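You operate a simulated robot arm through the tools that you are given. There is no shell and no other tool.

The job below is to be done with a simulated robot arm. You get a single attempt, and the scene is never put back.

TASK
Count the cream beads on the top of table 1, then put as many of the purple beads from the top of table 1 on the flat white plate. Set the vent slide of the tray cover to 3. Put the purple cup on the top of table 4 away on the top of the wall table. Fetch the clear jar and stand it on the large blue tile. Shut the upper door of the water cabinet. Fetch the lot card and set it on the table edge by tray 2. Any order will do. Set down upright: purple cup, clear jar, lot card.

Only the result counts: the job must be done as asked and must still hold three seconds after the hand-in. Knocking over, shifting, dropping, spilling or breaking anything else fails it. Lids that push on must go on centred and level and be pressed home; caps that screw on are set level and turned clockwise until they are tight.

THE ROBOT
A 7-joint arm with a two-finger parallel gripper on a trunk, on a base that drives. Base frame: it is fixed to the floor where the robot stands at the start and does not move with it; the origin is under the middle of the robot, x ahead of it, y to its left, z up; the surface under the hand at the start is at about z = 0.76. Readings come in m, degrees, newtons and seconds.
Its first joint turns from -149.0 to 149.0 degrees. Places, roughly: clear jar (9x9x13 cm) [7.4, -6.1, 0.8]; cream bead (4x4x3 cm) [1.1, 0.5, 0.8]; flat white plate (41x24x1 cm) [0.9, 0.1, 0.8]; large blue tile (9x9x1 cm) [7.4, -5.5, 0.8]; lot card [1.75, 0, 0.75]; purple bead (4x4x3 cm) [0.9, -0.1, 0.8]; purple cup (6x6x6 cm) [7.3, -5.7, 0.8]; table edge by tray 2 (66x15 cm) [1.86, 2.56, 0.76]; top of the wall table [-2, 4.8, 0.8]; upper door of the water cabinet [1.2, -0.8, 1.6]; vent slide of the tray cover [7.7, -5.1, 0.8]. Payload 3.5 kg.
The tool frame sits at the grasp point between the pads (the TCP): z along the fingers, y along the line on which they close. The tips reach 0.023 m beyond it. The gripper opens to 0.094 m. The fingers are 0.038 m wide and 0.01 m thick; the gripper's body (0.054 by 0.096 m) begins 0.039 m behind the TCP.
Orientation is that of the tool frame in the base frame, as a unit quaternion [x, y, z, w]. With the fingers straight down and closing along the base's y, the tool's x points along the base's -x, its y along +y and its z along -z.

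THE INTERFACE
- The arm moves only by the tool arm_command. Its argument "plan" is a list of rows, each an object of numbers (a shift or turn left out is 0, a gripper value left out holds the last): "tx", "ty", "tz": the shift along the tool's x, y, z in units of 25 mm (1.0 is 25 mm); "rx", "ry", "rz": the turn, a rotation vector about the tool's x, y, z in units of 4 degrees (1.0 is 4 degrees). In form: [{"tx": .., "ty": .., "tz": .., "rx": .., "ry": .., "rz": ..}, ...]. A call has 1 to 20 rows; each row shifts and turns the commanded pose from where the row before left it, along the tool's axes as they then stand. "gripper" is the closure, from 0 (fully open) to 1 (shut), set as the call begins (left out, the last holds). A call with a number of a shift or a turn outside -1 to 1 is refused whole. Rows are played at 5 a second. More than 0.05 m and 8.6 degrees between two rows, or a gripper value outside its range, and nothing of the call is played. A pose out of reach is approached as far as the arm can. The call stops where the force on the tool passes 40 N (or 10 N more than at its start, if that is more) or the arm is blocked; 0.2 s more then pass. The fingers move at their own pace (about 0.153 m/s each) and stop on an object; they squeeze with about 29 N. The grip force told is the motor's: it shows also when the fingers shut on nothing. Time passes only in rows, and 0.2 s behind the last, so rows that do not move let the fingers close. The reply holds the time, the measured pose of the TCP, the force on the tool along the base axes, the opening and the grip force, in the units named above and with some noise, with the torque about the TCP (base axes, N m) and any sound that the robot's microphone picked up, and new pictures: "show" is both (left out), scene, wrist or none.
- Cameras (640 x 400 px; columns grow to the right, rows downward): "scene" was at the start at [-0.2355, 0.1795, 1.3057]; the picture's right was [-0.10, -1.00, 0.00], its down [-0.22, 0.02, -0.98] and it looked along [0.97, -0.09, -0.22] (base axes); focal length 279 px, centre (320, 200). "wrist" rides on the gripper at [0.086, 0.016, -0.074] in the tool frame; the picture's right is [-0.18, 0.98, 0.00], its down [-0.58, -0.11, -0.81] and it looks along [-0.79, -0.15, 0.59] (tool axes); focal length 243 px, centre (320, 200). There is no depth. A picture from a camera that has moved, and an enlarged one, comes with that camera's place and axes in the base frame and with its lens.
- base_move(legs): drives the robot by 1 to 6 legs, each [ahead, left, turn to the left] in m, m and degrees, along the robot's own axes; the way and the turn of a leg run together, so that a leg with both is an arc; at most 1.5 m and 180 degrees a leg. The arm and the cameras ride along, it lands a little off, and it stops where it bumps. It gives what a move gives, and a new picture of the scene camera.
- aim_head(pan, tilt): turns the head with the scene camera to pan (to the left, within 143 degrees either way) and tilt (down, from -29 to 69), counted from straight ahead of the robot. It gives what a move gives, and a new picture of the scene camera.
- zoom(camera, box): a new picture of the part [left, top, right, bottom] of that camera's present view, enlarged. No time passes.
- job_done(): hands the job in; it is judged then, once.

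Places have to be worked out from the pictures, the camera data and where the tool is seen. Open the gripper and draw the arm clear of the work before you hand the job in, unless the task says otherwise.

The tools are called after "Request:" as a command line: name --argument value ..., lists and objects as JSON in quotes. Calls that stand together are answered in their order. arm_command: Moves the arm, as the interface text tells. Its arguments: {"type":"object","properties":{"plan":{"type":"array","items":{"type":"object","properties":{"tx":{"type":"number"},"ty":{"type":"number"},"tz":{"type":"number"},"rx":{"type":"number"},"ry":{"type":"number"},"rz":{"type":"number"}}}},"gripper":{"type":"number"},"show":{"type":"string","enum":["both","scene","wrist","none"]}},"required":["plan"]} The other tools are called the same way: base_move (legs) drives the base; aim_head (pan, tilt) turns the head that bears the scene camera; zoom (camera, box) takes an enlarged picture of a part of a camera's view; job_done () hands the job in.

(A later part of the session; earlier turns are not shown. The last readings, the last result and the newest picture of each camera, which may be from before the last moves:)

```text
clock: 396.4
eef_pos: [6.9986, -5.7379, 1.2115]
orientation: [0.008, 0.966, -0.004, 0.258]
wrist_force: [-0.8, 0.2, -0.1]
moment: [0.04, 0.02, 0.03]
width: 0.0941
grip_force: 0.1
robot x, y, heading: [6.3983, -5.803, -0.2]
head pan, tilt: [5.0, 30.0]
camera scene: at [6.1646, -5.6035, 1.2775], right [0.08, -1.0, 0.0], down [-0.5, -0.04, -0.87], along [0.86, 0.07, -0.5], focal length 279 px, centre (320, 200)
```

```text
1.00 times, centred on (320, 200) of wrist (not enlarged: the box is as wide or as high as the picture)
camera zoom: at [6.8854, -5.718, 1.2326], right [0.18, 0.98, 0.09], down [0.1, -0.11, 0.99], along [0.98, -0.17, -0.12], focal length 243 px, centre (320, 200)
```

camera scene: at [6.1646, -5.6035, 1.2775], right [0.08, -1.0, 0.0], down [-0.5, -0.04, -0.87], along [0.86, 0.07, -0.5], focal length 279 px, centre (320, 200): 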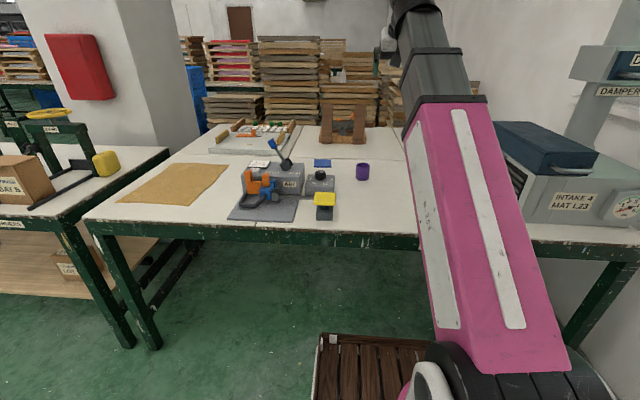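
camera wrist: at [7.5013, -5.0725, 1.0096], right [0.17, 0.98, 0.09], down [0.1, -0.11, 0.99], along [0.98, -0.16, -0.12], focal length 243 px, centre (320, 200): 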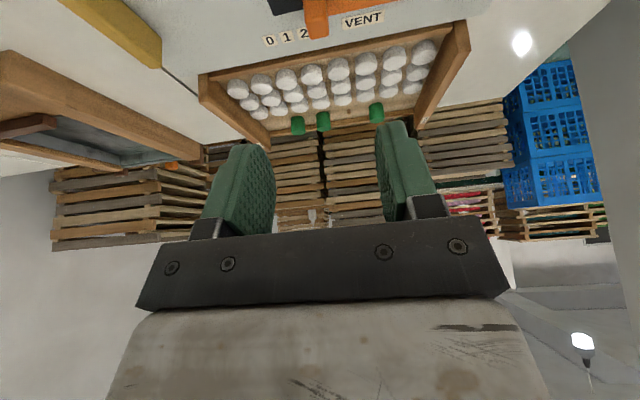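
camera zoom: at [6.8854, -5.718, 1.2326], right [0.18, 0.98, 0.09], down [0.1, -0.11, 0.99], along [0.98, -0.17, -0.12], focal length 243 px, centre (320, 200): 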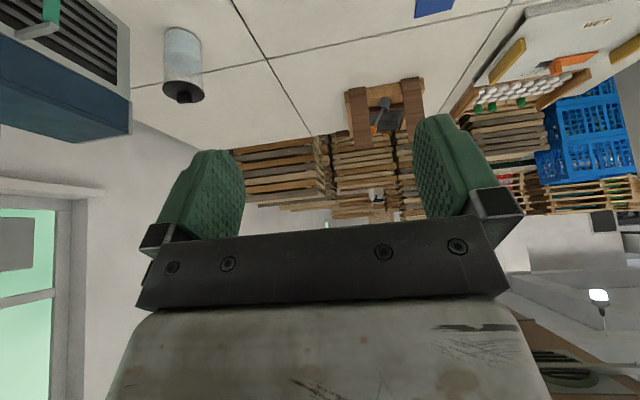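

Tile ≈(7.38,−5.517), cup ≈(7.256,−5.70), jar ≈(7.34,−6.10). Drive in closer and bring the wrist camera toward the jar to measure it.

Request:
base_move --legs '[[0.24, 0, 0]]'

Request:
arm_command --plan '[{"ty": -1}, {"ty": -1}, {"ty": -1}, {"ty": -1}, {"ty": -1}, {"ty": -1}, {"ty": -1}, {"ty": -1}, {"ty": -1}, {"ty": -1}, {"ty": -1}, {"ty": -1}, {"ty": -1}, {"ry": 1}, {"ry": 1}]' --show "wrist"

Request:
zoom --camera "wrist" --box '[200, 0, 520, 200]'

```text
clock: 398.1
eef_pos: [7.235, -5.7376, 1.2113]
orientation: [0.009, 0.966, -0.005, 0.258]
wrist_force: [-0.3, -0.3, 0.1]
moment: [0.04, 0.0, 0.0]
width: 0.0941
grip_force: 0.1
robot x, y, heading: [6.6414, -5.8034, -0.4]
head pan, tilt: [5.0, 30.0]
camera scene: at [6.4014, -5.6049, 1.2774], right [0.08, -1.0, 0.0], down [-0.5, -0.04, -0.87], along [0.86, 0.07, -0.5], focal length 279 px, centre (320, 200)
```

scene: 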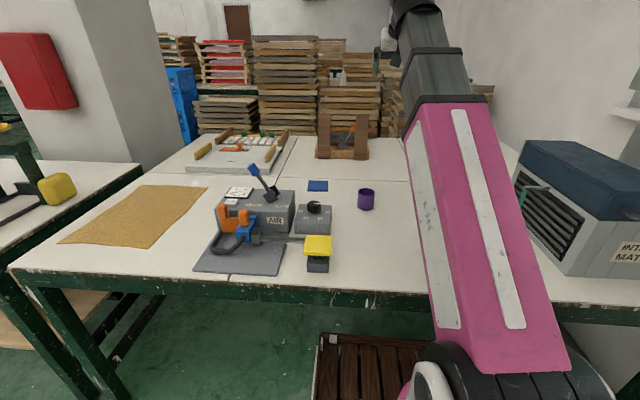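

```text
clock: 401.3
eef_pos: [7.2272, -6.0641, 1.2115]
orientation: [0.009, 0.982, -0.004, 0.191]
wrist_force: [-0.7, 0.1, 0.6]
moment: [-0.04, 0.0, -0.04]
width: 0.0939
grip_force: 0.0
robot x, y, heading: [6.6387, -5.8056, -0.3]
head pan, tilt: [5.0, 30.0]
camera wrist: at [7.1195, -6.0446, 1.2492], right [0.19, 0.98, 0.07], down [0.24, -0.11, 0.97], along [0.95, -0.17, -0.25], focal length 243 px, centre (320, 200)
```

wrist: 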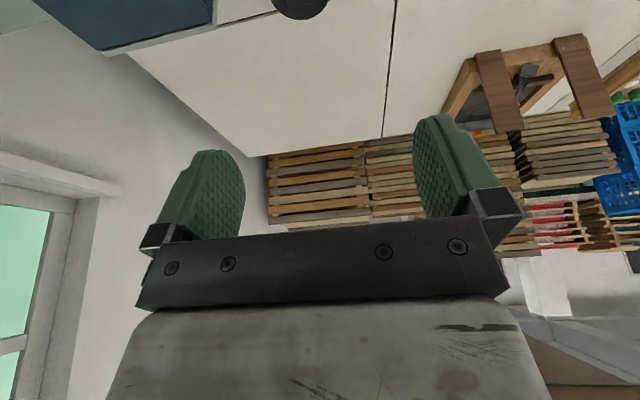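

```text
2.00 times, centred on (360, 100) of wrist
camera zoom: at [7.1195, -6.0446, 1.2492], right [0.19, 0.98, 0.07], down [0.24, -0.11, 0.97], along [0.95, -0.17, -0.25], focal length 485 px, centre (240, 400)
```

zoom: 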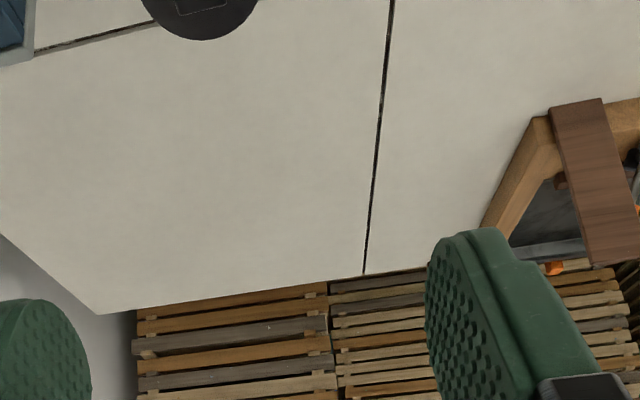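

The vent box's louvre side (with a lever) is close to the jar, so I'd better measure the jar precisely first. Lower the hand and tip the camera to see the lid.

Request:
arm_command --plan '[{"tx": 0.37, "tz": 0.91}, {"tx": 0.37, "tz": 0.91}, {"tx": 0.37, "tz": 0.91}, {"tx": 0.37, "tz": 0.91}, {"tx": 0.37, "tz": 0.91}, {"tx": 0.37, "tz": 0.91}, {"tx": 0.37, "tz": 0.91}, {"tx": 0.37, "tz": 0.91}, {"tx": 1, "ty": 0.5}, {"ry": 1, "tx": 0.7, "ty": 0.5}, {"ry": 1}, {"ry": 1}, {"ry": 1}]' --show "both"

Request:
zoom --camera "wrist" --box '[160, 0, 400, 150]'

```text
clock: 404.1
eef_pos: [7.1894, -6.0379, 0.9996]
orientation: [0.009, 0.999, -0.002, 0.052]
wrist_force: [0.1, 0.2, 0.6]
moment: [0.02, -0.01, 0.03]
width: 0.0943
grip_force: 0.0
robot x, y, heading: [6.6407, -5.8036, -0.0]
head pan, tilt: [5.0, 30.0]
camera scene: at [6.4014, -5.6049, 1.2774], right [0.08, -1.0, 0.0], down [-0.5, -0.04, -0.87], along [0.86, 0.07, -0.5], focal length 279 px, centre (320, 200)
camera wrist: at [7.0954, -6.0195, 1.0649], right [0.2, 0.98, 0.02], down [0.49, -0.12, 0.86], along [0.85, -0.17, -0.51], focal length 243 px, centre (320, 200)
```

scene: 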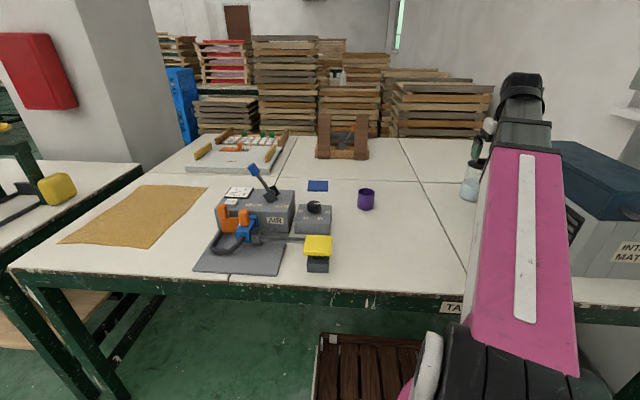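
wrist: 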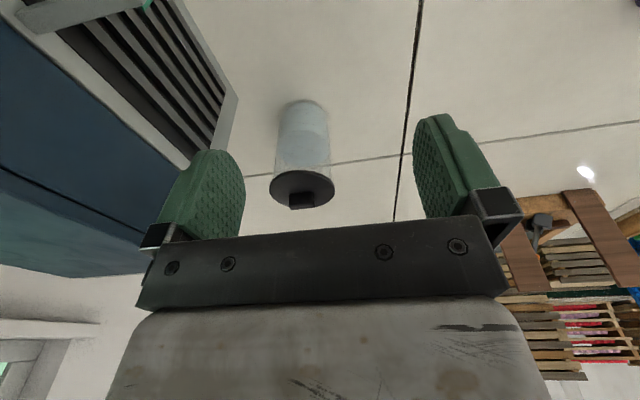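

```text
2.67 times, centred on (280, 75) of wrist
camera zoom: at [7.0954, -6.0195, 1.0649], right [0.2, 0.98, 0.02], down [0.49, -0.12, 0.86], along [0.85, -0.17, -0.51], focal length 647 px, centre (427, 533)
```

zoom: 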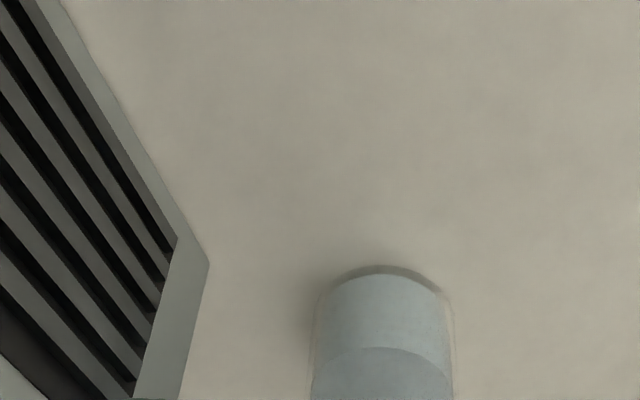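

Request:
zoom --camera "wrist" --box '[242, 85, 362, 215]'

Request:
zoom --camera "scene" --box '[440, 100, 520, 220]'

```text
3.08 times, centred on (302, 150) of wrist
camera zoom: at [7.0954, -6.0195, 1.0649], right [0.2, 0.98, 0.02], down [0.49, -0.12, 0.86], along [0.85, -0.17, -0.51], focal length 746 px, centre (375, 354)
```

zoom: 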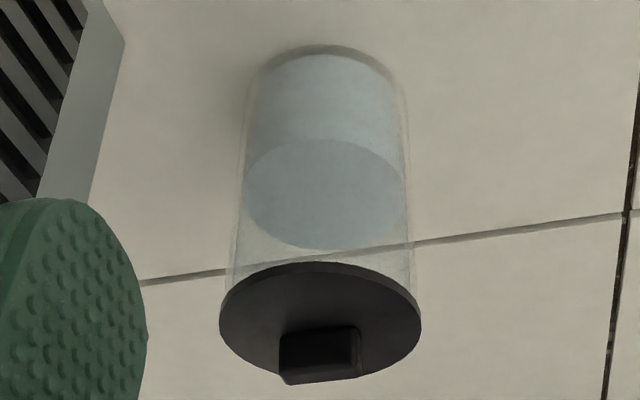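

```text
3.33 times, centred on (480, 160) of scene
camera zoom: at [6.4014, -5.6049, 1.2774], right [0.08, -1.0, 0.0], down [-0.5, -0.04, -0.87], along [0.86, 0.07, -0.5], focal length 929 px, centre (-213, 333)
```

zoom: 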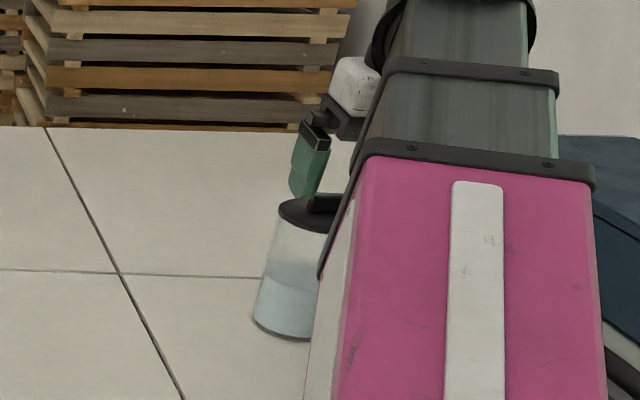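

The jar's glass body is ≈8 cm, the lid slightly wider. A horizontal grasp on the body under the lid would be best, with the camera side rolled up; test if the wrist can roll 180°.

Request:
arm_command --plan '[{"ty": 1}, {"ty": 1}, {"ty": 1}, {"ty": 1}, {"ry": -1}, {"ry": -1}, {"ry": -1}, {"ry": -1}, {"ry": -1}, {"ry": -1}, {"ry": -1}, {"ry": -1}, {"ry": -1}, {"ry": -1}, {"ry": -1}, {"ry": -1}, {"ry": -1}, {"ry": -1}, {"ry": -1}, {"ry": -1}]' --show "none"

Request:
arm_command --plan '[{"rz": 1}, {"rz": 1}, {"rz": 1}, {"rz": 1}, {"rz": 1}, {"rz": 1}, {"rz": 1}, {"rz": 1}, {"rz": 1}, {"rz": 1}, {"rz": 1}, {"rz": 1}, {"rz": 1}, {"rz": 1}, {"rz": 1}, {"rz": 1}, {"rz": 1}, {"rz": 1}, {"rz": 1}, {"rz": 1}]' --show "none"

Request:
arm_command --plan '[{"rz": 1}, {"rz": 1}, {"rz": 1}, {"rz": 1}, {"rz": 1}, {"rz": 1}, {"rz": 1}, {"rz": 1}, {"rz": 1}, {"rz": 1}, {"rz": 1}, {"rz": 1}, {"rz": 1}, {"rz": 1}, {"rz": 1}, {"rz": 1}, {"rz": 1}, {"rz": 1}, {"rz": 1}, {"rz": 1}]' --show "scene"

```text
clock: 408.3
eef_pos: [7.2445, -5.9532, 1.0171]
orientation: [0.007, 0.819, -0.006, 0.574]
wrist_force: [-0.4, -0.4, 0.1]
moment: [-0.01, -0.03, 0.0]
width: 0.0937
grip_force: 0.0
out of reach, approached as far as the arm can: row 14, 15, 16, 17, 18, 19, 20
robot x, y, heading: [6.6408, -5.8047, -0.3]
head pan, tilt: [5.0, 30.0]
```

```text
clock: 412.5
eef_pos: [7.2434, -5.9526, 1.0171]
orientation: [0.532, 0.623, 0.364, 0.444]
wrist_force: [0.1, -0.2, 0.3]
moment: [0.03, -0.02, -0.02]
width: 0.094
grip_force: 0.1
robot x, y, heading: [6.6372, -5.804, -0.5]
head pan, tilt: [5.0, 30.0]
```

```text
clock: 416.7
eef_pos: [7.2435, -5.9533, 1.0173]
orientation: [0.808, 0.135, 0.564, 0.106]
wrist_force: [-0.1, 0.6, -0.1]
moment: [0.0, 0.03, -0.04]
width: 0.0938
grip_force: 0.0
robot x, y, heading: [6.6384, -5.8023, -0.3]
head pan, tilt: [5.0, 30.0]
camera scene: at [6.4014, -5.6049, 1.2774], right [0.08, -1.0, 0.0], down [-0.5, -0.04, -0.87], along [0.86, 0.07, -0.5], focal length 279 px, centre (320, 200)
```

scene: 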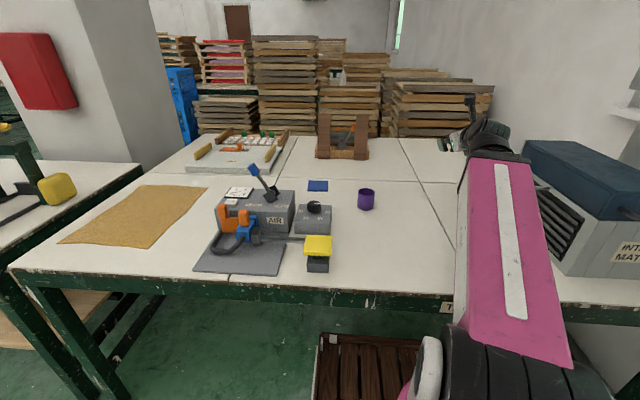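

Roll works. Finish the roll to 180°, and yaw toward the jar while still well clear of it.

Request:
arm_command --plan '[{"rz": 1}, {"rz": 1}, {"rz": 1}, {"rz": 1}, {"rz": 1}, {}]' --show "both"

```text
clock: 418.1
eef_pos: [7.2434, -5.9521, 1.0172]
orientation: [0.819, -0.008, 0.574, 0.007]
wrist_force: [0.2, 0.1, 1.1]
moment: [0.02, 0.0, 0.01]
width: 0.0942
grip_force: 0.0
robot x, y, heading: [6.6376, -5.8076, -0.3]
head pan, tilt: [5.0, 30.0]
camera scene: at [6.4014, -5.6049, 1.2774], right [0.08, -1.0, 0.0], down [-0.5, -0.04, -0.87], along [0.86, 0.07, -0.5], focal length 279 px, centre (320, 200)
camera wrist: at [7.2026, -5.9679, 1.1252], right [-0.08, -0.98, -0.17], down [-0.95, 0.13, -0.27], along [0.29, 0.14, -0.95], focal length 243 px, centre (320, 200)
```

scene: 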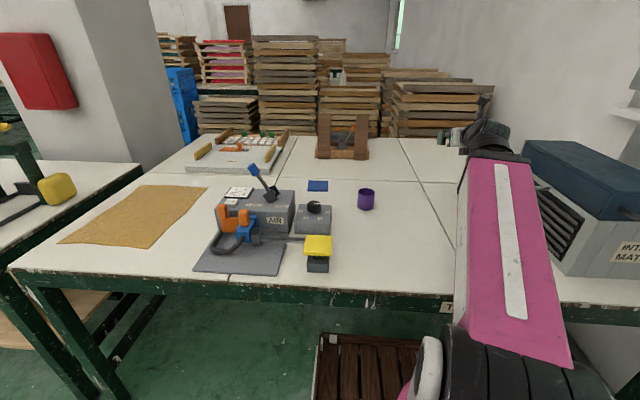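
wrist: 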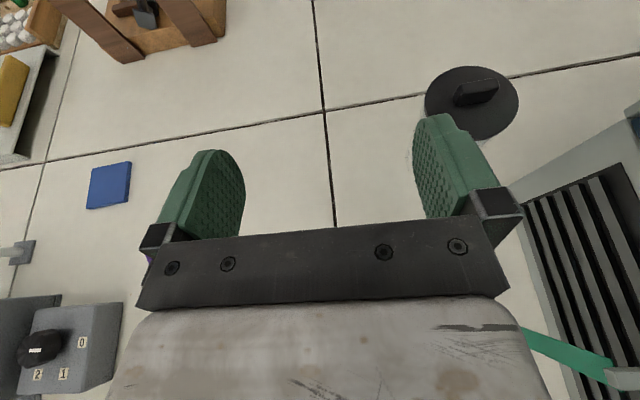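

Now the camera looks down from above: lid centre ≈(7.359,−6.101), tile ≈(7.389,−5.526), and a teal lever sticks out at ≈(7.14,−6.08). I'll yaw the tool −38° and level it to ~78° before descending.

Request:
arm_command --plan '[{"ry": 1}, {"ry": 1}, {"rx": -0.93, "rz": 0.198}, {"rx": -0.93, "rz": 0.198}, {"rx": -0.93, "rz": 0.198}, {"rx": -0.93, "rz": 0.198}, {"rx": -0.93, "rz": 0.198}, {"rx": -0.93, "rz": 0.198}, {"rx": -0.93, "rz": 0.198}, {"rx": -0.93, "rz": 0.198}, {"rx": -0.93, "rz": 0.198}, {"rx": -0.93, "rz": 0.198}]' --show "both"

```text
clock: 420.7
eef_pos: [7.257, -5.9727, 1.0211]
orientation: [0.772, -0.077, 0.627, 0.066]
wrist_force: [-0.2, -0.3, 0.1]
moment: [0.0, -0.01, 0.02]
width: 0.094
grip_force: 0.0
out of reach, approached as far as the arm can: row 1, 2, 4, 5, 6, 7, 8, 9, 10, 11, 12
robot x, y, heading: [6.6401, -5.8005, -0.4]
head pan, tilt: [5.0, 30.0]
camera scene: at [6.4014, -5.6049, 1.2774], right [0.08, -1.0, 0.0], down [-0.5, -0.04, -0.87], along [0.86, 0.07, -0.5], focal length 279 px, centre (320, 200)
camera wrist: at [7.1984, -5.9769, 1.1211], right [-0.23, -0.96, -0.17], down [-0.87, 0.29, -0.4], along [0.44, 0.06, -0.9], focal length 243 px, centre (320, 200)
```

scene: 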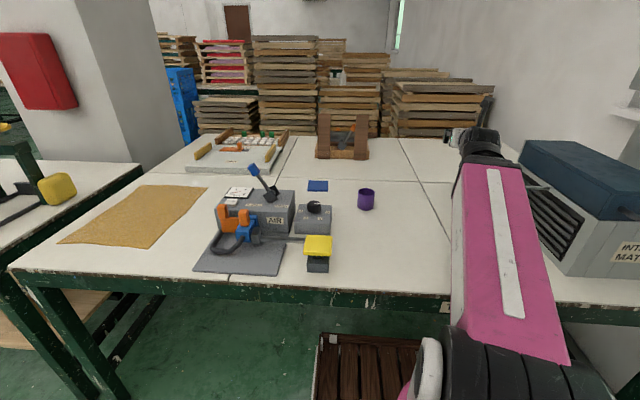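
wrist: 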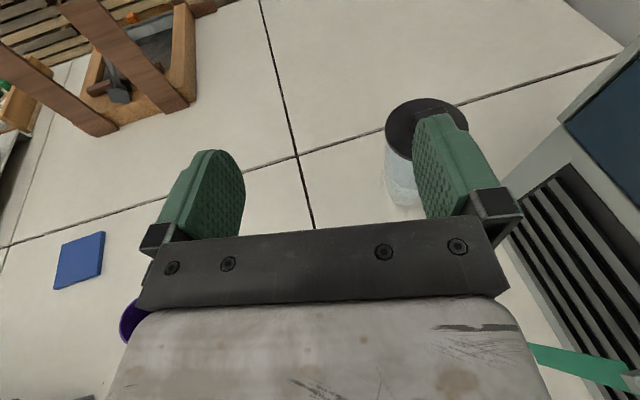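

The arm is too folded here for that orientation. Back the base 0.22 m so the arm can stretch out.

Request:
base_move --legs '[[-0.22, 0, 0]]'

Request:
arm_command --plan '[{"tz": 0.6, "tx": 0.1}, {"tz": 0.6, "tx": 0.1}, {"tz": 0.6, "tx": 0.1}, {"tz": 0.6, "tx": 0.1}]' --show "both"

```text
clock: 422.4
eef_pos: [7.0343, -5.973, 1.0205]
orientation: [0.773, -0.078, 0.626, 0.067]
wrist_force: [0.0, 0.2, -0.2]
moment: [0.02, -0.01, 0.01]
width: 0.094
grip_force: 0.0
robot x, y, heading: [6.4191, -5.7986, -0.5]
head pan, tilt: [5.0, 30.0]
camera scene: at [6.1805, -5.6028, 1.2774], right [0.08, -1.0, 0.0], down [-0.5, -0.04, -0.87], along [0.86, 0.07, -0.5], focal length 279 px, centre (320, 200)
```

scene: 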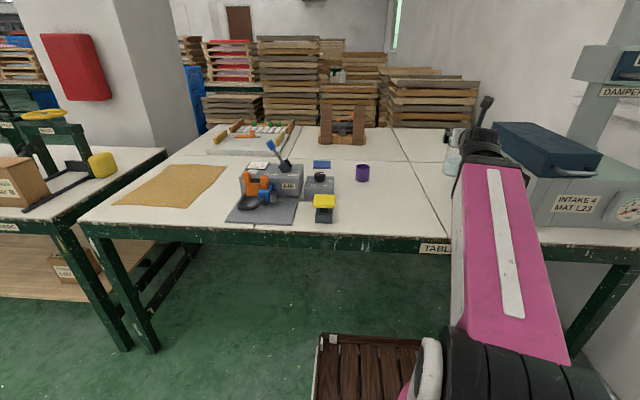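

```text
clock: 423.4
eef_pos: [7.0951, -5.985, 1.0187]
orientation: [0.773, -0.077, 0.627, 0.066]
wrist_force: [0.9, 0.6, 0.6]
moment: [0.02, -0.02, -0.01]
width: 0.0941
grip_force: 0.0
robot x, y, heading: [6.4138, -5.797, -0.4]
head pan, tilt: [5.0, 30.0]
camera scene: at [6.1805, -5.6028, 1.2774], right [0.08, -1.0, 0.0], down [-0.5, -0.04, -0.87], along [0.86, 0.07, -0.5], focal length 279 px, centre (320, 200)
camera wrist: at [7.0365, -5.9894, 1.1191], right [-0.23, -0.96, -0.17], down [-0.87, 0.29, -0.41], along [0.44, 0.06, -0.9], focal length 243 px, centre (320, 200)
```

scene: 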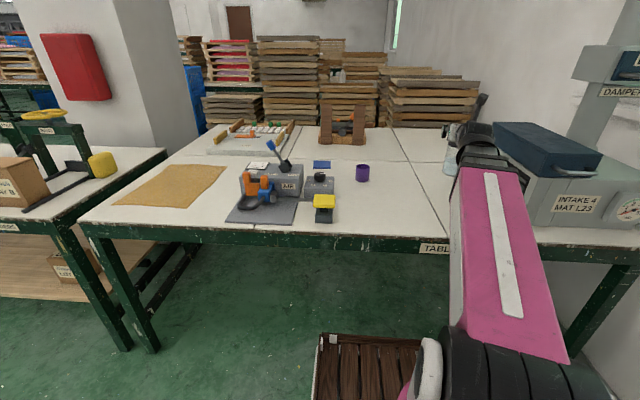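
wrist: 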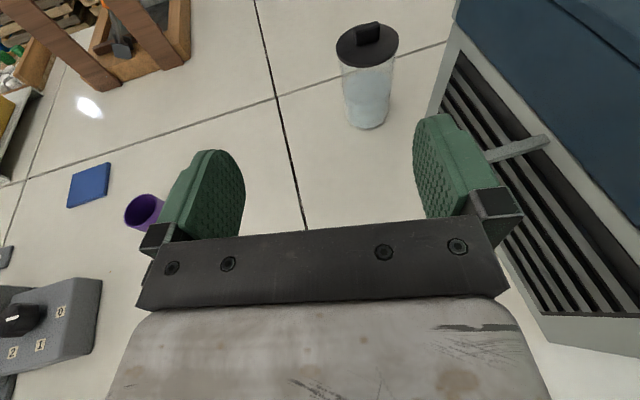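

Now the jar is clearly visible: centre ≈(7.362,−6.097). Yaw a further 20° to the right.

Request:
arm_command --plan '[{"rx": -0.98, "rz": 0.208}, {"rx": -0.98, "rz": 0.208}, {"rx": -0.98, "rz": 0.208}, {"rx": -0.98, "rz": 0.208}, {"rx": -0.98, "rz": 0.208}]' --show "wrist"

```text
clock: 424.6
eef_pos: [7.0936, -5.9859, 1.0188]
orientation: [0.772, -0.075, 0.628, 0.065]
wrist_force: [0.7, 0.1, 0.6]
moment: [0.02, 0.01, 0.02]
width: 0.0943
grip_force: 0.0
out of reach, approached as far as the arm can: row 1, 2, 3, 4, 5
robot x, y, heading: [6.4166, -5.8017, -0.8]
head pan, tilt: [5.0, 30.0]
camera wrist: at [7.0363, -5.9894, 1.1189], right [-0.23, -0.96, -0.17], down [-0.87, 0.29, -0.4], along [0.44, 0.06, -0.9], focal length 243 px, centre (320, 200)
```

wrist: 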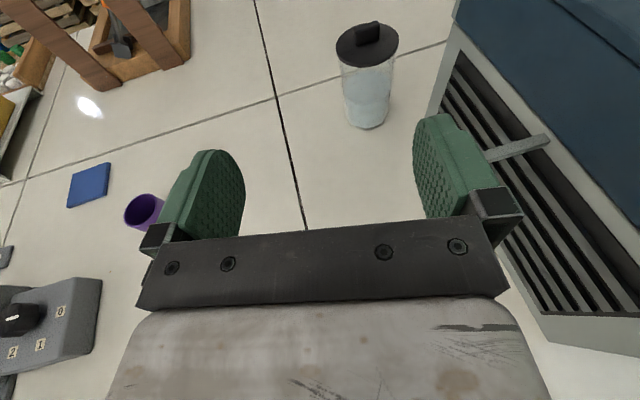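

Yaw is limited by the wrist, so I'll turn the base instead: shift left 0.25, forward 0.13 and turn right 20°.

Request:
base_move --legs '[[0, 0.25, 0], [0.12, 0, 0], [0, 0, -20]]'

Request:
zoom --camera "wrist" --box '[0, 0, 640, 400]'

```text
clock: 428.3
eef_pos: [7.1119, -5.9566, 1.0184]
orientation: [0.747, -0.209, 0.607, 0.174]
wrist_force: [0.3, -0.1, 0.1]
moment: [0.01, 0.0, 0.02]
width: 0.0943
grip_force: 0.0
robot x, y, heading: [6.539, -5.5515, -20.3]
head pan, tilt: [5.0, 30.0]
camera scene: at [6.3831, -5.2854, 1.2774], right [-0.27, -0.96, 0.0], down [-0.48, 0.13, -0.87], along [0.83, -0.23, -0.5], focal length 279 px, centre (320, 200)
```

scene: 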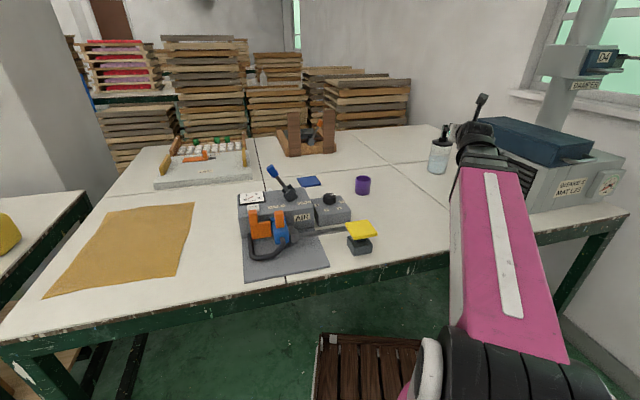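

```text
1.00 times, centred on (320, 200) of wrist (not enlarged: the box is as wide or as high as the picture)
camera zoom: at [7.0553, -5.941, 1.1189], right [-0.55, -0.82, -0.17], down [-0.72, 0.57, -0.4], along [0.43, -0.1, -0.9], focal length 243 px, centre (320, 200)
```

zoom: 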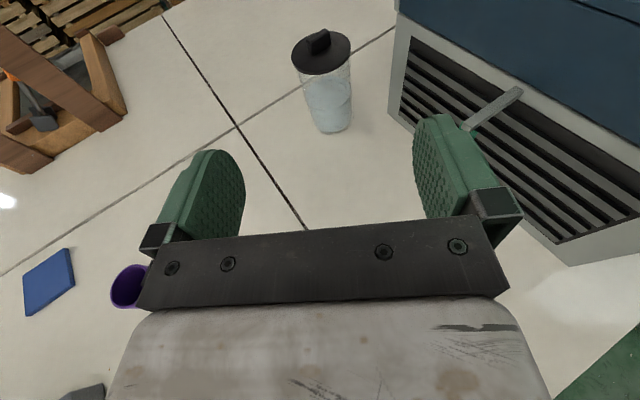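

Yaw is now −31°. Jar centre ≈(7.362,−6.098). Move to a standoff 13 cm before the jar and down to z≈0.825.

Request:
arm_command --plan '[{"tz": 0.96, "tx": -0.79, "ty": -0.05}, {"tz": 0.96, "tx": -0.79, "ty": -0.05}, {"tz": 0.96, "tx": -0.79, "ty": -0.05}, {"tz": 0.96, "tx": -0.79, "ty": -0.05}, {"tz": 0.96, "tx": -0.79, "ty": -0.05}, {"tz": 0.96, "tx": -0.79, "ty": -0.05}]' --show "both"

```text
clock: 429.7
eef_pos: [7.2139, -6.0114, 0.8727]
orientation: [0.748, -0.208, 0.606, 0.174]
wrist_force: [-0.6, -0.2, 0.0]
moment: [-0.02, 0.0, 0.03]
width: 0.0939
grip_force: 0.1
robot x, y, heading: [6.5389, -5.5558, -20.4]
head pan, tilt: [5.0, 30.0]
camera scene: at [6.3831, -5.2854, 1.2774], right [-0.27, -0.96, 0.0], down [-0.48, 0.13, -0.87], along [0.83, -0.23, -0.5], focal length 279 px, centre (320, 200)
camera wrist: at [7.158, -5.9966, 0.9724], right [-0.55, -0.82, -0.17], down [-0.72, 0.57, -0.4], along [0.43, -0.1, -0.9], focal length 243 px, centre (320, 200)
```

scene: 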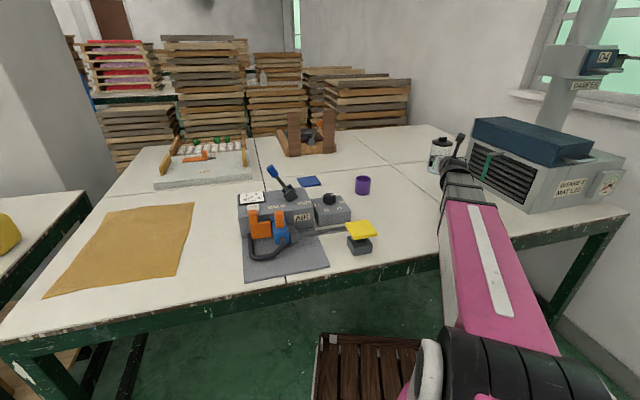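
wrist: 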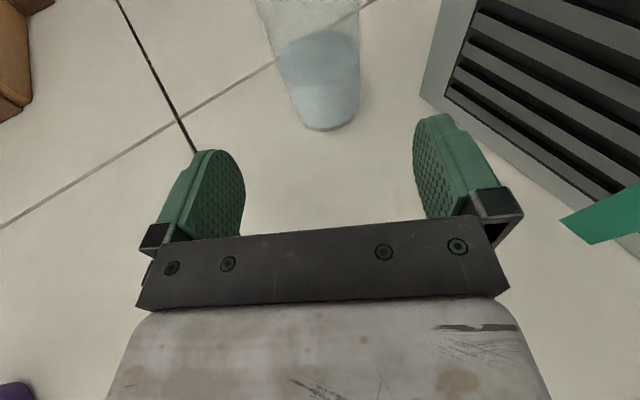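

Laterally centred. Lower to z≈0.822 and approach a little more.

Request:
arm_command --plan '[{"tz": 0.5, "tx": -0.82}, {"tz": 0.5, "tx": -0.82}, {"tz": 0.5}, {"tz": 0.5}]' --show "both"

Request:
zoom --camera "scene" --box '[400, 100, 520, 220]'

```text
clock: 430.7
eef_pos: [7.2477, -6.0336, 0.8211]
orientation: [0.748, -0.209, 0.606, 0.173]
wrist_force: [0.3, 0.4, -0.3]
moment: [-0.01, 0.0, 0.01]
width: 0.0941
grip_force: 0.2
robot x, y, heading: [6.5373, -5.5514, -20.7]
head pan, tilt: [5.0, 30.0]
camera scene: at [6.3831, -5.2854, 1.2774], right [-0.27, -0.96, 0.0], down [-0.48, 0.13, -0.87], along [0.83, -0.23, -0.5], focal length 279 px, centre (320, 200)
camera wrist: at [7.1926, -6.0184, 0.9219], right [-0.55, -0.82, -0.17], down [-0.72, 0.57, -0.4], along [0.43, -0.1, -0.9], focal length 243 px, centre (320, 200)
```

scene: 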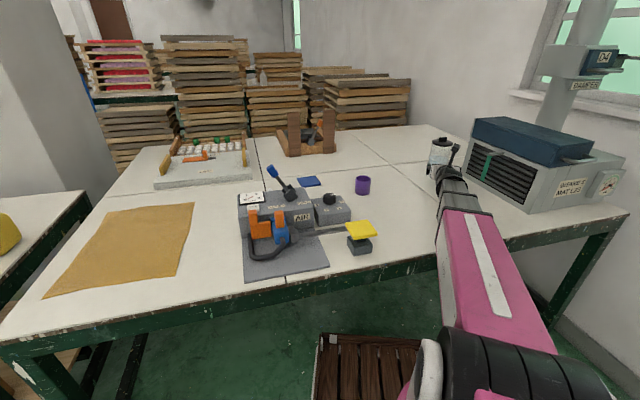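
wrist: 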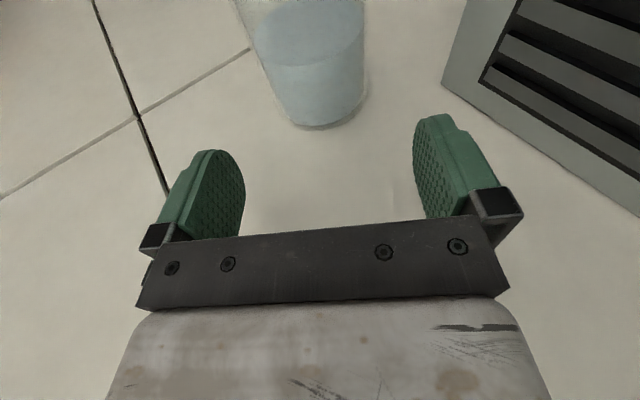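

```text
3.33 times, centred on (460, 160) of scene
camera zoom: at [6.3831, -5.2854, 1.2774], right [-0.27, -0.96, 0.0], down [-0.48, 0.13, -0.87], along [0.83, -0.23, -0.5], focal length 929 px, centre (-147, 333)
```

zoom: 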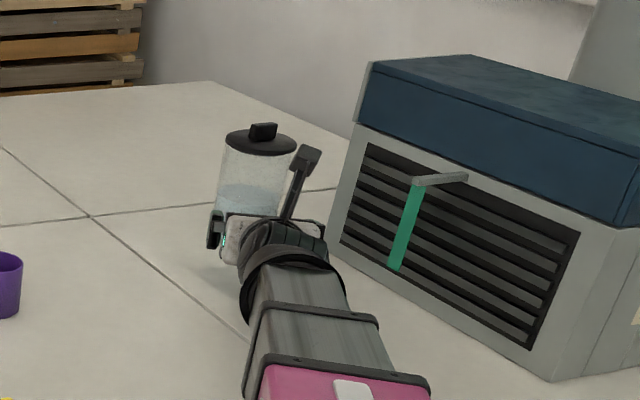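

Jar ≈6 mm left of the tool axis; correct and advance 5 cm.

Request:
arm_command --plan '[{"ty": -0.25}, {"tz": 0.65, "tx": 0.14}, {"tz": 0.65, "tx": 0.14}, {"tz": 0.65, "tx": 0.14}]' --show "wrist"

```text
clock: 431.7
eef_pos: [7.2939, -6.0543, 0.823]
orientation: [0.747, -0.209, 0.606, 0.174]
wrist_force: [-0.1, 0.2, -0.1]
moment: [-0.01, -0.02, -0.01]
width: 0.094
grip_force: 0.0
robot x, y, heading: [6.5396, -5.5538, -20.5]
head pan, tilt: [5.0, 30.0]
camera wrist: at [7.2384, -6.0386, 0.9226], right [-0.55, -0.82, -0.17], down [-0.72, 0.57, -0.4], along [0.43, -0.1, -0.9], focal length 243 px, centre (320, 200)
```

wrist: 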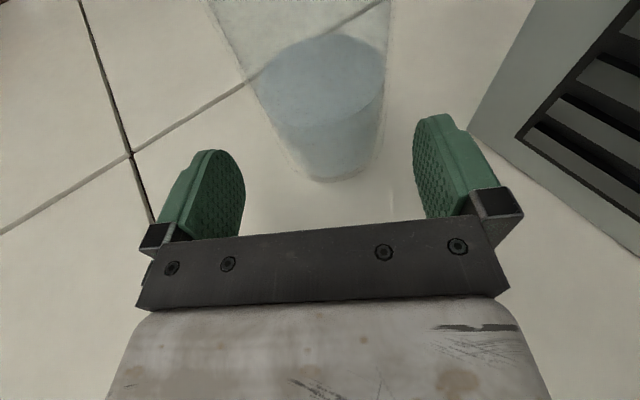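

Request:
arm_command --plan '[{"ty": -0.1, "tz": 0.3, "tx": 0.06}, {"tz": 0.5, "tx": 0.1}, {"tz": 0.5, "tx": 0.1}]' --show "wrist"

Request:
zoom --camera "scene" --box '[400, 100, 500, 200]'

```text
clock: 432.5
eef_pos: [7.3226, -6.0706, 0.8225]
orientation: [0.748, -0.209, 0.606, 0.173]
wrist_force: [0.1, 0.3, 0.3]
moment: [-0.02, -0.02, 0.0]
width: 0.0942
grip_force: 0.0
robot x, y, heading: [6.5401, -5.5513, -20.4]
head pan, tilt: [5.0, 30.0]
camera wrist: at [7.2678, -6.0538, 0.9225], right [-0.55, -0.82, -0.17], down [-0.72, 0.57, -0.4], along [0.43, -0.1, -0.9], focal length 243 px, centre (320, 200)
```

wrist: 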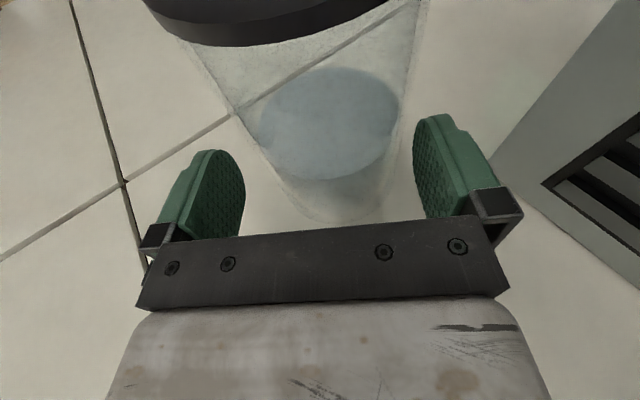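

```text
4.00 times, centred on (450, 150) of scene
camera zoom: at [6.3831, -5.2854, 1.2774], right [-0.27, -0.96, 0.0], down [-0.48, 0.13, -0.87], along [0.83, -0.23, -0.5], focal length 1114 px, centre (-200, 400)
```

zoom: 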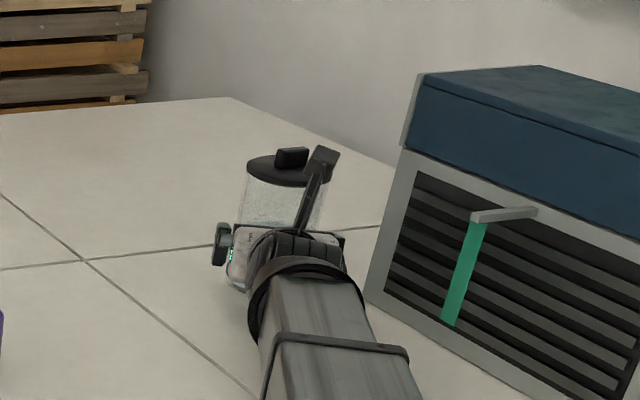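

Good alignment. Advance the final 3 cm slowly.

Request:
arm_command --plan '[{"tz": 0.4, "tx": 0.08}, {"tz": 0.4, "tx": 0.08}, {"tz": 0.38, "tx": 0.08}]' --show "wrist"

Request:
zoom --camera "scene" --box '[400, 100, 500, 200]'

```text
clock: 433.3
eef_pos: [7.3499, -6.0851, 0.8222]
orientation: [0.747, -0.209, 0.606, 0.174]
wrist_force: [-0.3, -0.4, -0.1]
moment: [0.0, -0.02, 0.02]
width: 0.094
grip_force: 0.1
robot x, y, heading: [6.5371, -5.5545, -20.2]
head pan, tilt: [5.0, 30.0]
camera wrist: at [7.2941, -6.0694, 0.9229], right [-0.55, -0.82, -0.17], down [-0.72, 0.57, -0.4], along [0.43, -0.1, -0.9], focal length 243 px, centre (320, 200)
```

wrist: 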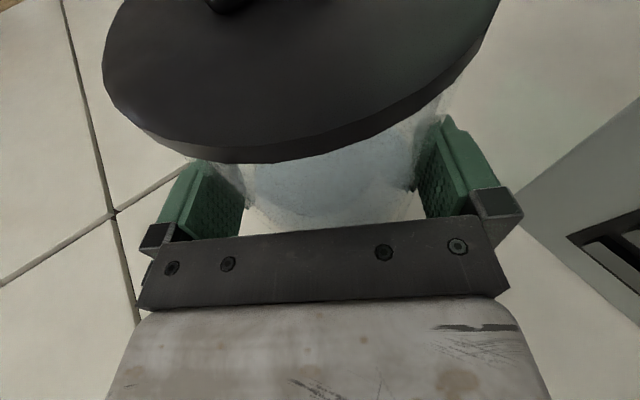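

```text
4.00 times, centred on (450, 150) of scene
camera zoom: at [6.3831, -5.2854, 1.2774], right [-0.27, -0.96, 0.0], down [-0.48, 0.13, -0.87], along [0.83, -0.23, -0.5], focal length 1114 px, centre (-200, 400)
```

zoom: 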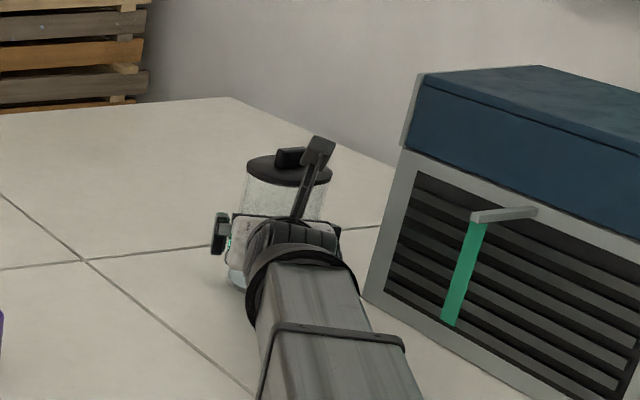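

The fingers straddle the glass. Close.

Request:
arm_command --plan '[{}, {}, {}]' --gripper 1 --show "wrist"

```text
clock: 434.1
eef_pos: [7.3506, -6.0853, 0.8225]
orientation: [0.747, -0.209, 0.606, 0.174]
wrist_force: [-1.3, 0.9, 3.5]
moment: [0.36, -0.13, 0.09]
width: 0.0809
grip_force: 28.7
robot x, y, heading: [6.5361, -5.5528, -20.1]
head pan, tilt: [5.0, 30.0]
camera wrist: at [7.2937, -6.0692, 0.9232], right [-0.55, -0.82, -0.17], down [-0.72, 0.57, -0.41], along [0.43, -0.1, -0.9], focal length 243 px, centre (320, 200)
```

wrist: 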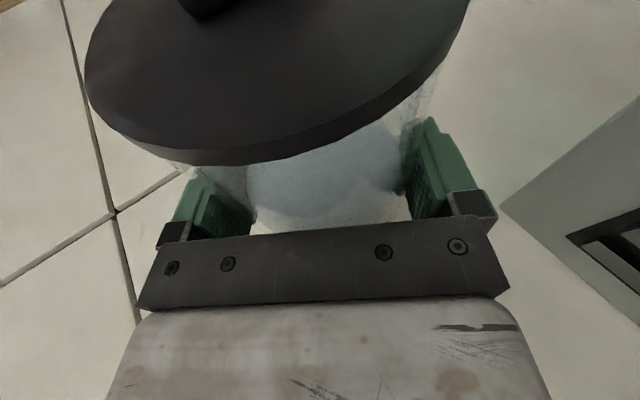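

The jar is gripped (81 mm). Lift it straight up well above everything on the table.

Request:
arm_command --plan '[{"tx": 0.5, "tz": -0.1}, {"tx": 0.979, "tz": -0.2045}, {"tx": 0.979, "tz": -0.2045}, {"tx": 0.979, "tz": -0.2045}]' --show "both"

Request:
zoom --camera "scene" --box '[380, 60, 520, 200]'

```text
clock: 435.1
eef_pos: [7.3499, -6.086, 0.9106]
orientation: [0.748, -0.206, 0.607, 0.172]
wrist_force: [-0.4, -0.6, -5.4]
moment: [0.04, 0.04, 0.01]
width: 0.0776
grip_force: 29.3
robot x, y, heading: [6.5373, -5.5516, -20.2]
head pan, tilt: [5.0, 30.0]
camera scene: at [6.3833, -5.2855, 1.2775], right [-0.27, -0.96, 0.0], down [-0.48, 0.13, -0.87], along [0.83, -0.23, -0.5], focal length 279 px, centre (320, 200)
camera wrist: at [7.2941, -6.0703, 1.0101], right [-0.54, -0.82, -0.17], down [-0.72, 0.56, -0.41], along [0.43, -0.09, -0.9], focal length 243 px, centre (320, 200)
```

scene: 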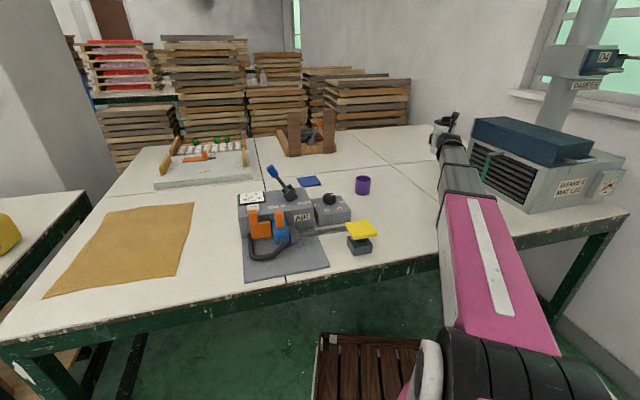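
wrist: 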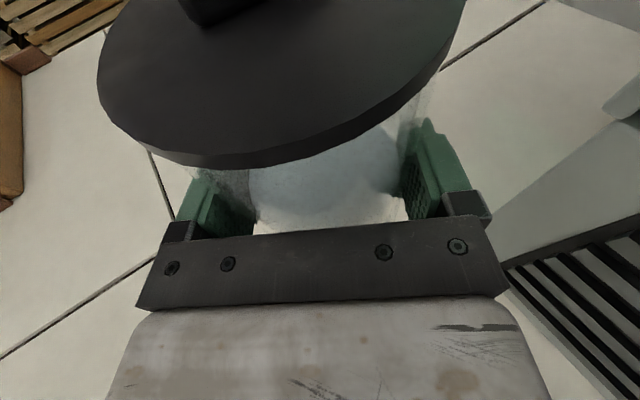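

```text
2.86 times, centred on (450, 130) of scene
camera zoom: at [6.3833, -5.2855, 1.2775], right [-0.27, -0.96, 0.0], down [-0.48, 0.13, -0.87], along [0.83, -0.23, -0.5], focal length 796 px, centre (-51, 400)
```

zoom: 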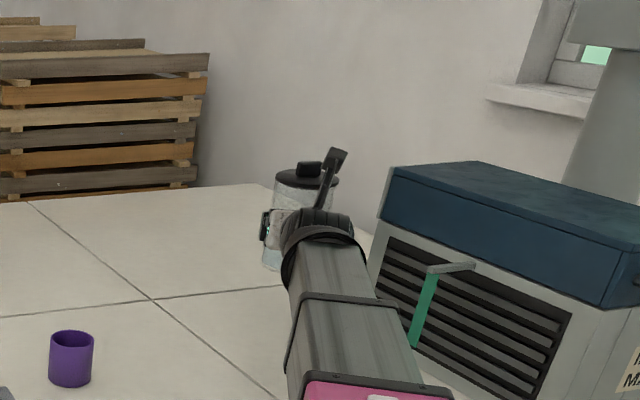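

The grip width shrank slightly while lifting; check whether it's stable before going on.

Request:
arm_command --plan '[{}, {}, {}]' --show "wrist"

```text
clock: 435.9
eef_pos: [7.3506, -6.0855, 0.9088]
orientation: [0.749, -0.205, 0.607, 0.17]
wrist_force: [0.9, 0.8, -5.8]
moment: [0.0, 0.02, -0.01]
width: 0.0775
grip_force: 28.8
robot x, y, heading: [6.537, -5.5486, -20.3]
head pan, tilt: [5.0, 30.0]
camera wrist: at [7.2942, -6.0703, 1.0097], right [-0.54, -0.82, -0.17], down [-0.72, 0.56, -0.41], along [0.43, -0.09, -0.9], focal length 243 px, centre (320, 200)
```

wrist: 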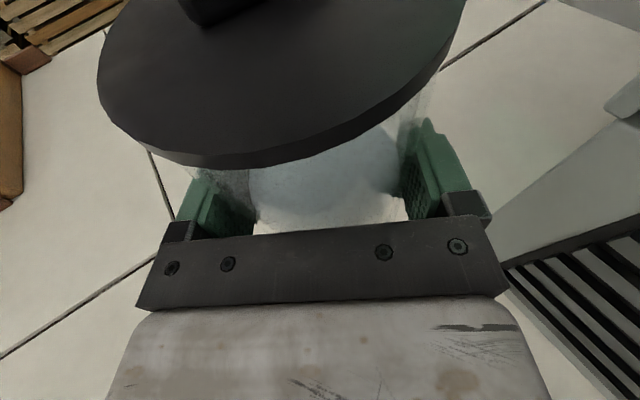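

Stable. Lift further to clear all objects.

Request:
arm_command --plan '[{"tx": 0.979, "tz": -0.2045}, {"tx": 0.979, "tz": -0.2045}, {"tx": 0.979, "tz": -0.2045}, {"tx": 0.979, "tz": -0.2045}, {"tx": 0.979, "tz": -0.2045}]' --show "none"

Request:
base_move --legs '[[0, 0, 30]]'

Request:
zoom --camera "wrist" --box '[0, 0, 640, 400]'

```text
clock: 437.1
eef_pos: [7.3442, -6.0958, 1.0331]
orientation: [0.748, -0.203, 0.608, 0.17]
wrist_force: [-0.2, 0.6, -6.3]
moment: [0.04, 0.06, -0.01]
width: 0.0775
grip_force: 29.1
out of reach, approached as far as the arm can: row 2, 3, 4, 5
robot x, y, heading: [6.5338, -5.5485, -20.4]
head pan, tilt: [5.0, 30.0]
```

```text
clock: 439.0
eef_pos: [7.5068, -5.6159, 1.0321]
orientation: [0.776, -0.002, 0.631, 0.006]
wrist_force: [0.0, 0.2, -5.7]
moment: [0.02, 0.1, -0.04]
width: 0.0779
grip_force: 29.2
robot x, y, heading: [6.5343, -5.5568, 9.6]
head pan, tilt: [5.0, 30.0]
camera scene: at [6.2691, -5.4004, 1.2775], right [0.26, -0.97, 0.0], down [-0.48, -0.13, -0.87], along [0.84, 0.22, -0.5], focal length 279 px, centre (320, 200)
```

scene: 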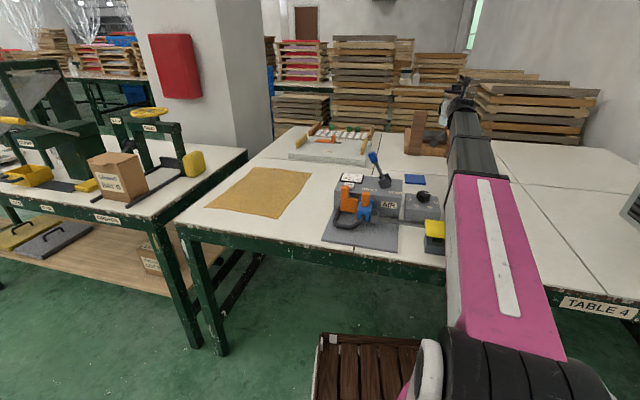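

```text
1.00 times, centred on (320, 200) of wrist (not enlarged: the box is as wide or as high as the picture)
camera zoom: at [7.451, -5.6312, 1.1332], right [-0.05, -0.98, -0.17], down [-0.91, 0.12, -0.41], along [0.42, 0.14, -0.9], focal length 243 px, centre (320, 200)
```

zoom: 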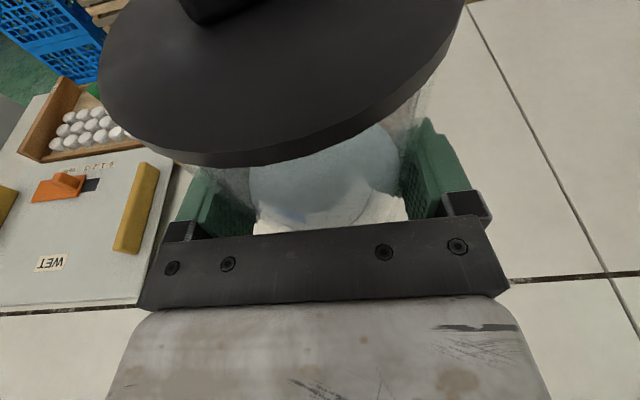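

Request:
base_move --legs '[[0, 0, 27.4], [-0.2256, -0.2645, 0]]'

Request:
aim_head --pan -8 --tilt 30

Request:
zoom --camera "wrist" --box '[0, 0, 640, 400]'

```text
clock: 442.6
eef_pos: [7.4099, -5.5153, 1.032]
orientation: [0.755, 0.18, 0.614, -0.142]
wrist_force: [-0.8, -0.5, -5.8]
moment: [-0.05, 0.05, 0.01]
width: 0.0779
grip_force: 29.0
robot x, y, heading: [6.5166, -5.9003, 37.0]
head pan, tilt: [5.0, 30.0]
camera scene: at [6.2075, -5.8872, 1.2775], right [0.67, -0.74, 0.0], down [-0.37, -0.33, -0.87], along [0.64, 0.58, -0.5], focal length 279 px, centre (320, 200)
```

scene: 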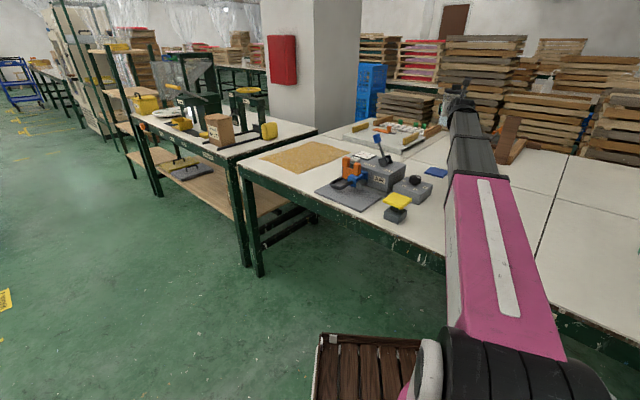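

```text
clock: 443.4
eef_pos: [7.4091, -5.5157, 1.032]
orientation: [0.755, 0.178, 0.615, -0.14]
wrist_force: [0.3, 0.6, -6.1]
moment: [-0.05, 0.04, -0.02]
width: 0.0773
grip_force: 29.0
robot x, y, heading: [6.5173, -5.9005, 36.9]
head pan, tilt: [-8.0, 30.0]
camera scene: at [6.2194, -5.9039, 1.2775], right [0.48, -0.88, 0.0], down [-0.44, -0.24, -0.87], along [0.76, 0.42, -0.5], focal length 279 px, centre (320, 200)
```

scene: 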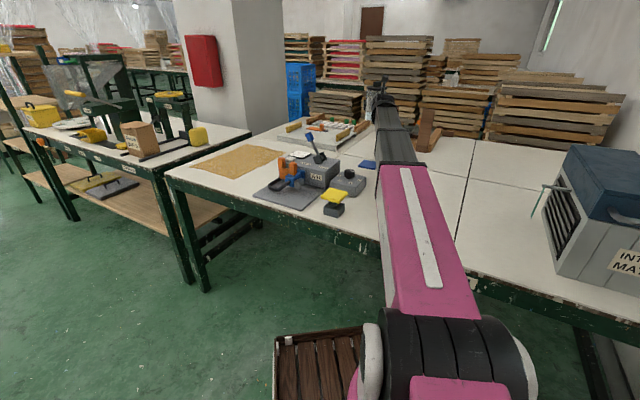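

```text
1.00 times, centred on (320, 200) of wrist (not enlarged: the box is as wide or as high as the picture)
camera zoom: at [7.3655, -5.5535, 1.133], right [0.4, -0.9, -0.17], down [-0.86, -0.31, -0.41], along [0.31, 0.31, -0.9], focal length 243 px, centre (320, 200)
```

zoom: 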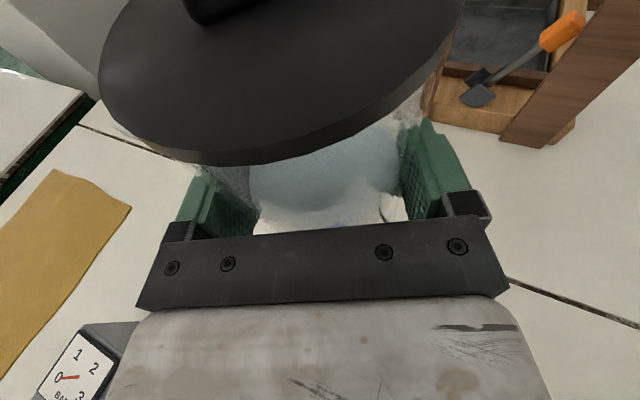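

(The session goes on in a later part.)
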